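You operate a simulated robot arm through the tools that you are given. There is no shell and no other tool. Be economical: measure what you need, move in short steps, check, and stop when the job is done.

Carry out the task below with a simulated robot arm. There is one attempt and no reset: what you move stays moved.

TASK
Shut the tackle drawer.
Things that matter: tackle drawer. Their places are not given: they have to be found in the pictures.

It is judged by the outcome, as a careful person would: the job done as asked, and still so three seconds after it is handed in. It fails if anything else is knocked over, pushed out of place, dropped, spilled or broken.

THE ROBOT
A 7-joint arm with a two-finger parallel gripper, fixed in place. Base frame: the origin is at the foot of the arm, x ahead of it, y to its left, z up. Lengths are in mm, angles in degrees, forces in N, time in s.
With the tool pointing down near the work surface it reaches from about 200 to 680 mm from the base axis. Its first joint turns from -66.0 to 66.0 degrees. Payload 2.4 kg.
Tool frame: the origin (TCP) lies between the finger pads and is the grasp point; the fingertips stand 30 mm ahead of it; z points along the fingers, y is the line along which they close. The gripper opens to 94 mm. The fingers are 28 mm wide and 10 mm thick; the gripper's body (50 by 96 mm) begins 55 mm behind the TCP.
Orientation is told as [roll, pitch, yaw] about the base's x, y, z axes, in that order, counted from this pose: with the fingers straight down and closing along the base's y, the tool's x points along the base's -x, its y along +y and its z along -z.

THE INTERFACE
- The arm moves only by the tool send_rows. Its arguments are lists of equal length, an entry for each row: "delta_pos": the shift along the tool's x, y, z in mm, a list of three; "turn": the turn, a rotation vector about the tool's x, y, z in degrees, a list of three; "hand": the finger opening in mm, from 0 to 94. In form: {"delta_pos": [[tx, ty, tz], ...], "turn": [[rx, ry, rz], ...], "hand": [hand, ...]}. A call has 1 to 12 rows; each row is the pose to reach, as a shift and turn from the pose commanded when the call began, along the tool's axes at that moment. A row lasts 0.2 s, in which the tool goes at most 50 mm and 8.6 degrees; a call with a longer step from one row to the next is refused whole, and so is a gripper value outside its range. A pose out of reach is approached as far as the arm can. The call stops where the force on the tool passes 40 N (or 10 N more than at its start, if that is more) or the arm is blocked; 0.2 s more then pass. The fingers move at their own pace (about 153 mm/s each) and stop on an object; they squeeze with about 32 N. The grip force told is the motor's: it shows also when the fingers shut on nothing. Time passes only in rows, and 0.2 s behind the last, so rows that repeat a pose let the fingers close. It gives the time, the measured TCP pose, the force on the tool (base axes), the opening and the grip force at its end, in the units of the frame above (readings bear some noise).
- Cameras (640 x 400 px; columns grow to the right, rows downward): "scene" is fixed at [36.4, 468.8, 1456.7]; the picture's right is [-0.78, -0.63, 0.00], its down [-0.29, 0.36, -0.89] and it looks along [0.56, -0.69, -0.46] (base axes); focal length 336 px, centre (320, 200). "wrist" rides on the gripper at [-37, 0, -58] in the tool frame; the picture's right is [0.00, -1.00, 0.00], its down [0.97, 0.00, -0.24] and it looks along [0.24, 0.00, 0.97] (tool axes); focal length 218 px, centre (320, 200).
- grab_frame(camera): a new picture of that camera. No time passes.
- pixel_to_xyz(camera, pixels): for up to 12 pixels [column, row] of the newest picture of that camera ("zoom" is the newest enlarged one), the place [x, y, z] in the base frame of the surface seen there, good to about 3 mm. No time passes.
- zoom(camera, box): a new picture of the part [left, top, right, bottom] of that camera's present view, enlarged. No time passes.
- sign_off(): hands the job in; it is judged then, once.

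Work in short steps. Measure before you move; look again where a grasp or a placing could have gone wrong, and mend it. You have 60 turns and 22 pictures in all, the two below and enlarged ones among them. Open the gripper and draw the arm clear of the work before you hand the job in, unless the task says otherwise; then end with one line.

The tools are called after "Call:" as a command line: name --argument value ..., lists and objects as JSON in quotes. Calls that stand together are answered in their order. send_rows: Moves the arm, as the interface text tells. Its arguments: {"type":"object","properties":{"delta_pos":{"type":"array","items":{"type":"array","items":{"type":"number"}}},"turn":{"type":"array","items":{"type":"array","items":{"type":"number"}}},"hand":{"type":"array","items":{"type":"number"}}},"required":["delta_pos","turn","hand"]} The other tools are called the same way: grab_frame (camera) takes a picture; pixel_to_xyz (camera, pixels) gives the place of the surface under pixels of a picture; zoom (camera, box) takes an enlarged picture of a part of a camera's view; sign_off () hands the job in.

At the start:

```text
time_s: 0.0
position: [375.7, -222.7, 973.9]
tool_rot: [0.0, 0.0, 0.0]
force: [0.6, -0.2, -0.6]
finger_gap: 93.8
grip_force: 0.0
```

scene: 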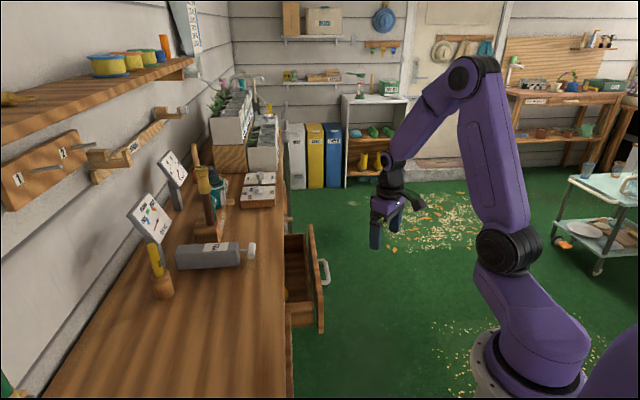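
wrist: 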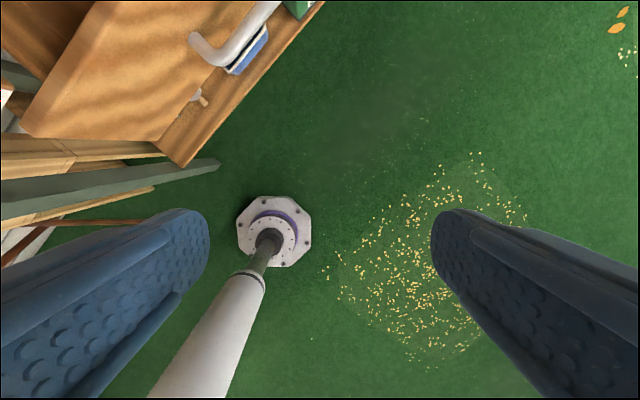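

The scene shows an open drawer near (305,285) with a handle at (325,272). I will enlarge it and measure.

Call:
zoom --camera "scene" --box '[220, 200, 380, 350]'

Call:
pixel_to_xyz --camera "scene" --pixels '[[325, 272], [310, 228], [321, 330], [288, 235], [291, 325], [322, 260], [322, 284], [316, 280], [283, 220], [280, 340], [289, 380], [300, 290]]'

Call:
pixel_to_xyz --camera "wrist" --pixels '[[230, 50], [200, 45], [265, 10], [245, 50], [200, 97], [60, 100], [180, 155], [150, 60], [270, 45], [310, 5], [215, 165], [60, 160]]'

```text
2.67 times, centred on (300, 275) of scene
```

zoom: 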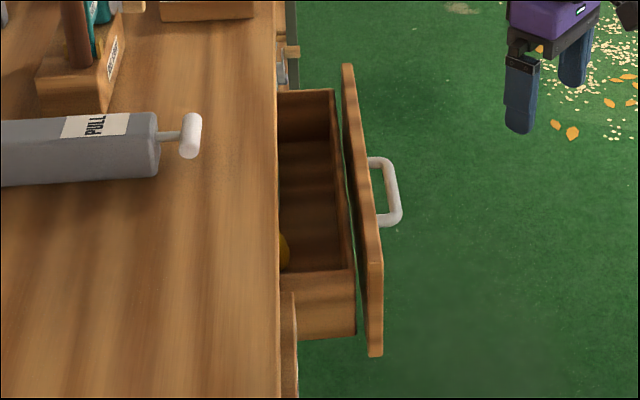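

```text
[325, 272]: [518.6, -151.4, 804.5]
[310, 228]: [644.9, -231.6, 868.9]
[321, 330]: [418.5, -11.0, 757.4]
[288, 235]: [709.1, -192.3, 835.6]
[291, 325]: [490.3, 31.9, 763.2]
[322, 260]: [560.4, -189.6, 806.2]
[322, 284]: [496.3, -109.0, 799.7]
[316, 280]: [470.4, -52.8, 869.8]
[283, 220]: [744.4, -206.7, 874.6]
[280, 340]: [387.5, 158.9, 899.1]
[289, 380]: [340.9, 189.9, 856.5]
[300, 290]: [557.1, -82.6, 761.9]
```

```text
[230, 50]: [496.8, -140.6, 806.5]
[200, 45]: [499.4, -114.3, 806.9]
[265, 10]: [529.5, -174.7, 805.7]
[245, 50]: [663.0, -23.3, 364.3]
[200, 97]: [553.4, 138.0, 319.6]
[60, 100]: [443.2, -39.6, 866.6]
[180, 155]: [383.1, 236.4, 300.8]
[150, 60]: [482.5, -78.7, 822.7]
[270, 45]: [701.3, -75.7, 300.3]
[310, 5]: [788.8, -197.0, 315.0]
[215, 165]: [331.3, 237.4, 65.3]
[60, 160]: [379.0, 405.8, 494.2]
```

The drawer faces about (-0.71,-0.70), and its handle bar is near (519,-151,805). I check the bench top height, the yellow thing in the drawer and the handle extents.

Call:
pixel_to_xyz --camera "zoom" --pixels '[[283, 255], [396, 190], [393, 165], [396, 212], [380, 162], [380, 222], [260, 200], [270, 300], [190, 135], [350, 90], [375, 300], [285, 350]]'

Call:
zoom --camera "wrist" --box '[0, 0, 320, 200]'

```text
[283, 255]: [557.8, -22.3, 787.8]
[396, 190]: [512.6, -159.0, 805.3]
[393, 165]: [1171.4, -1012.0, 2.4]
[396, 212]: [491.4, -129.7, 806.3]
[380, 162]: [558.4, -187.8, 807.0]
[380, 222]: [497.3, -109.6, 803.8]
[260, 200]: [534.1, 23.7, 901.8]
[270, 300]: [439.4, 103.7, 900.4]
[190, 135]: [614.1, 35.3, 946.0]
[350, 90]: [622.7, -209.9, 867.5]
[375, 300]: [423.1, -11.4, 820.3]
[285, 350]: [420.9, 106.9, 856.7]
```

```text
2.00 times, centred on (160, 100) of wrist
```

zoom: 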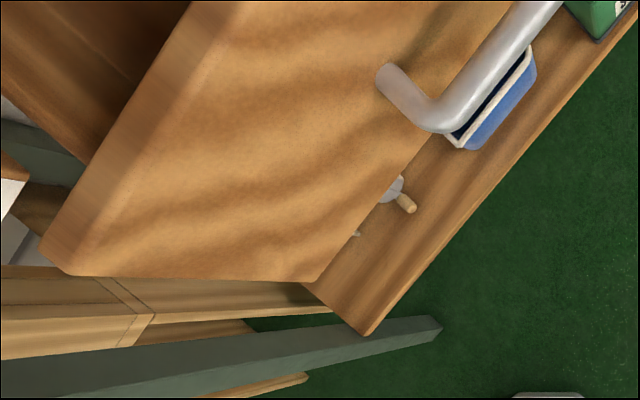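

The bench top is at z≈900 and the bar at z≈805, with its outer face about 130 mm short of the bench edge. Nothing in the drawer stands above its rim. I close the fingers, turn them to face the drawer and lower in front of the handle.

Call:
send_rows --delta_pos '[[-14, 2, 10], [-28, 4, 30], [-42, 6, 55], [-56, 8, 85], [-70, 10, 115], [-83, 11, 140], [-83, 11, 159], [-83, 11, 159]]' --turn '[[0, 0, -7.4], [0, 0, -14.8], [0, 0, -22.2], [0, 0, -29.6], [0, 0, -37], [0, 0, -44.3], [0, 0, -44.3], [0, 0, -44.3]]' --hand '[60, 30, 0, 0, 0, 0, 0, 0]'

```text
time_s: 1.8
position: [458.4, -211.4, 815.9]
tool_rot: [0.0, -0.1, 44.4]
force: [-0.1, 0.6, -0.4]
finger_gap: 0.3
grip_force: 31.5
```

The pose is as planned and the fingers are shut. I tilt the tips 20° towards the drawer and look.

Call:
send_rows --delta_pos '[[0, 0, 0], [0, 0, 0], [0, 0, 0], [0, 0, 0]]' --turn '[[0, -7, 0], [0, -14, 0], [0, -20, 0], [0, -20, 0]]' --hand '[0, 0, 0, 0]'

Call:
zoom --camera "scene" --box '[240, 180, 420, 340]'

Call:
grab_frame --camera "wrist"

```text
time_s: 2.8
position: [458.9, -211.4, 814.2]
tool_rot: [0.0, -20.0, 44.3]
force: [0.3, 0.3, -0.2]
finger_gap: 0.0
grip_force: 32.3
```

```text
2.50 times, centred on (330, 260) of scene
```

zoom: 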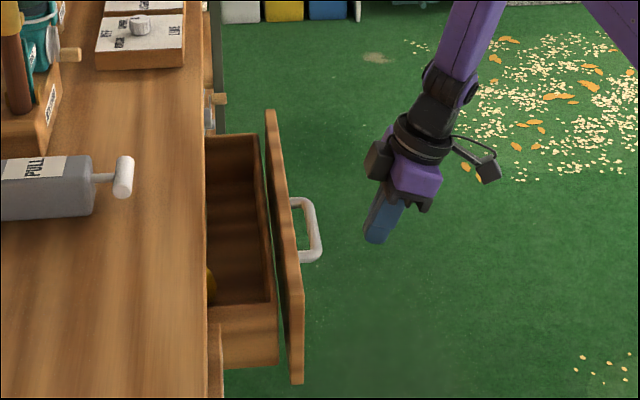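

```text
16 pictures are left
```

wrist: 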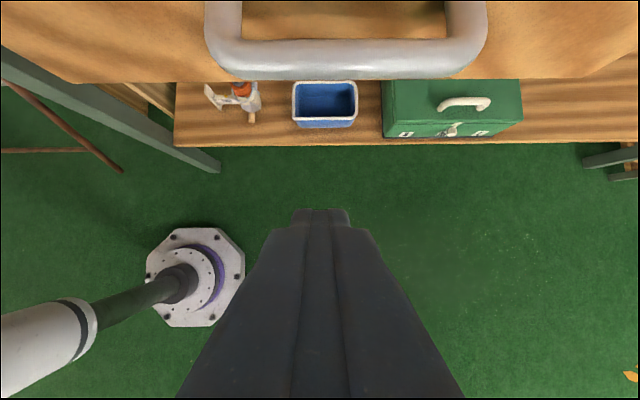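

The fingers are level with the handle bar and centred on it, though not yet touching. I advance horizontally along the drawer's slide in slow steps.

Call:
send_rows --delta_pos '[[-14.1, 0, 5.1], [-28.2, 0, 10.3], [-42.3, 0, 15.4], [-51.7, 0, 18.8], [-61.1, 0, 22.2], [-70.5, 0, 25.7], [-79.9, 0, 29.1], [-89.3, 0, 32.5]]' --turn '[[0, 0, 0], [0, 0, 0], [0, 0, 0], [0, 0, 0], [0, 0, 0], [0, 0, 0], [0, 0, 0], [0, 0, 0]]' --hand '[0, 0, 0, 0, 0, 0, 0, 0]'

Call:
zoom --camera "scene" --box '[240, 180, 420, 340]'

```text
time_s: 4.6
position: [525.2, -145.3, 814.0]
tool_rot: [-0.1, -20.0, 44.3]
force: [0.7, 0.4, 0.0]
finger_gap: 0.2
grip_force: 31.9
```

```text
2.50 times, centred on (330, 260) of scene
```

zoom: 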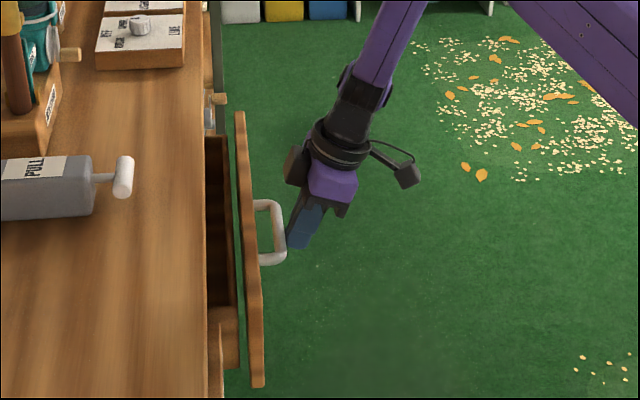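

The drawer has moved well in and still stands about 40 mm open. I keep pushing in small steps until it meets its stop.

Call:
send_rows --delta_pos '[[-6.6, 0, 2.4], [-13.2, 0, 4.8], [-18.8, 0, 6.8], [-23.5, 0, 8.6], [-28.2, 0, 10.3], [-32.9, 0, 12], [-37.6, 0, 13.7], [-42.3, 0, 15.4]]' --turn '[[0, 0, 0], [0, 0, 0], [0, 0, 0], [0, 0, 0], [0, 0, 0], [0, 0, 0], [0, 0, 0], [0, 0, 0]]' --hand '[0, 0, 0, 0, 0, 0, 0, 0]'

Call:
zoom --camera "scene" --box '[240, 180, 420, 340]'

```text
time_s: 6.4
position: [558.2, -113.5, 815.7]
tool_rot: [0.0, -20.0, 44.2]
force: [0.4, 0.2, 0.8]
finger_gap: 0.0
grip_force: 32.4
```

```text
2.50 times, centred on (330, 260) of scene
```

zoom: 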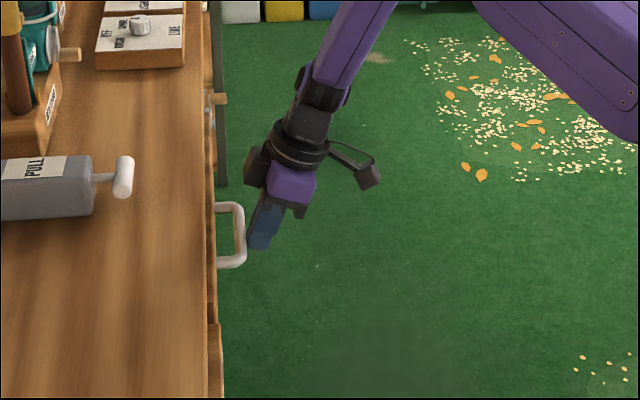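

The drawer looks almost flush. No stop has been felt yet, so I push on gently until the force rises.

Call:
send_rows --delta_pos '[[-2.8, 0, 1], [-5.6, 0, 2.1], [-8.5, 0, 3.1], [-11.3, 0, 4.1], [-14.1, 0, 5.1], [-16.9, 0, 6.2], [-19.7, 0, 7.2]]' --turn '[[0, 0, 0], [0, 0, 0], [0, 0, 0], [0, 0, 0], [0, 0, 0], [0, 0, 0], [0, 0, 0]]' --hand '[0, 0, 0, 0, 0, 0, 0]'

Call:
zoom --camera "scene" --box '[240, 180, 420, 340]'

```text
time_s: 7.6
position: [564.1, -110.9, 810.4]
tool_rot: [0.5, -19.7, 43.6]
force: [-2.2, -1.7, 0.1]
finger_gap: 0.2
grip_force: 31.6
stopped in row 5: the force on the tool passed its limit (the readings are from after the stop); the commanded pose is now the measured one
```

```text
2.50 times, centred on (330, 260) of scene
```

zoom: 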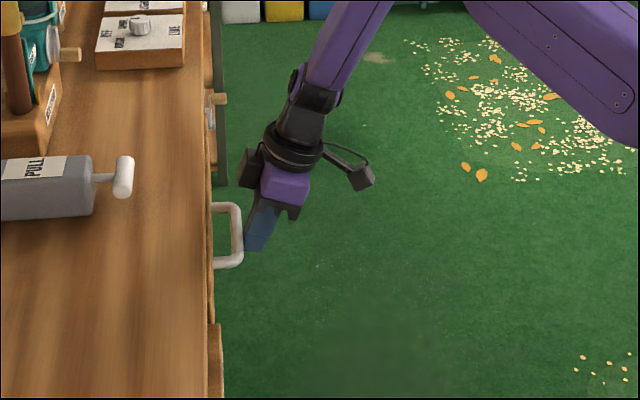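

The drawer met its stop with over 40 N. I back straight off, then look at it.

Call:
send_rows --delta_pos '[[9.4, 0, -3.4], [28, 0, -10.3], [56, 0, -20.5], [85, 0, -31], [113, 0, -41], [132, 0, -48]]' --turn '[[0, 0, 0], [0, 0, 0], [0, 0, 0], [0, 0, 0], [0, 0, 0], [0, 0, 0]]' --hand '[0, 0, 0, 0, 0, 0]'

Call:
zoom --camera "scene" --box '[240, 180, 420, 340]'

Call:
grab_frame --camera "wrist"

```text
time_s: 9.0
position: [462.8, -207.4, 813.1]
tool_rot: [0.3, -19.6, 43.8]
force: [0.9, -0.1, -0.3]
finger_gap: 0.0
grip_force: 31.9
```

```text
2.50 times, centred on (330, 260) of scene
```

zoom: 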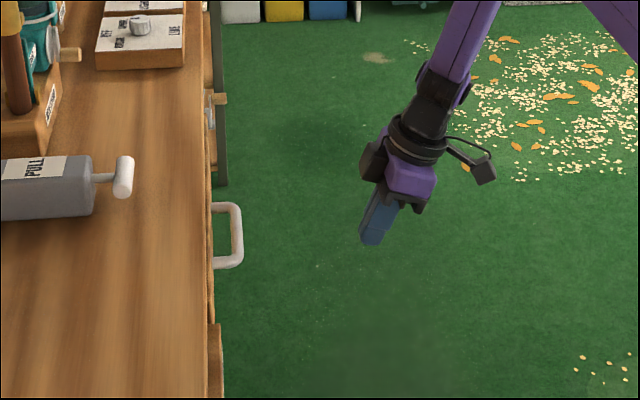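

```text
11 pictures are left
```

wrist: 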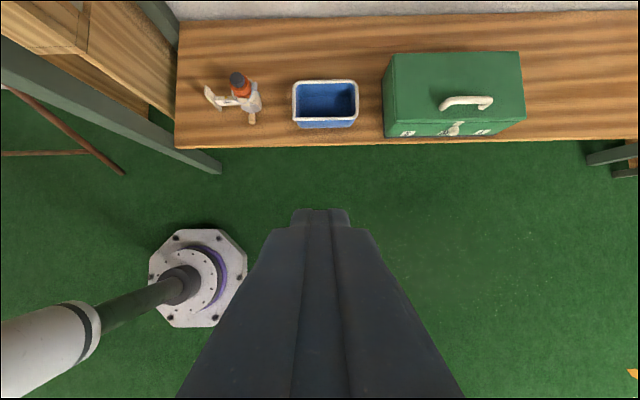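

The drawer is shut and stays so. I open the gripper, draw back a bit and tilt the camera up to check that the front is flush.

Call:
send_rows --delta_pos '[[10, 0, -5], [20, 0, -10], [30, 0, -15], [40, 0, -20], [40, 0, -20]]' --turn '[[0, -8, 0], [0, -16, 0], [0, -24, 0], [0, -30, 0], [0, -30, 0]]' --hand '[20, 50, 80, 94, 94]'

Call:
grab_frame --camera "wrist"

```text
time_s: 10.2
position: [432.1, -239.2, 817.6]
tool_rot: [0.6, -49.8, 43.4]
force: [0.3, -0.5, 0.0]
finger_gap: 93.9
grip_force: 0.0
```

```text
10 pictures are left
```

wrist: 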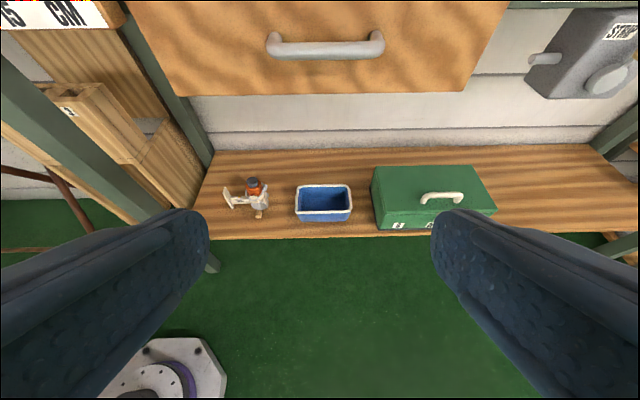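

Call:
pixel_to_xyz --camera "wrist" --pixels '[[200, 60], [440, 60], [320, 80], [320, 10], [130, 40], [55, 15]]'

```text
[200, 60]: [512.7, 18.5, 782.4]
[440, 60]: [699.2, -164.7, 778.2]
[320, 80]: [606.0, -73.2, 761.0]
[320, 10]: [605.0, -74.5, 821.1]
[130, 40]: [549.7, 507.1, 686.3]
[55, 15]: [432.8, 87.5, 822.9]
```

The front measures about 381 mm along the slide, flush under the bench edge and square to it (it started at 299). The arm is clear, the gripper is open and nothing else has moved.

Call:
sign_off

```text
The job is handed in.
```

The tackle drawer is shut: I pushed it in by its handle until it met its stop, and it stayed shut after the arm backed away with the gripper open. In the last pictures nothing else had moved.
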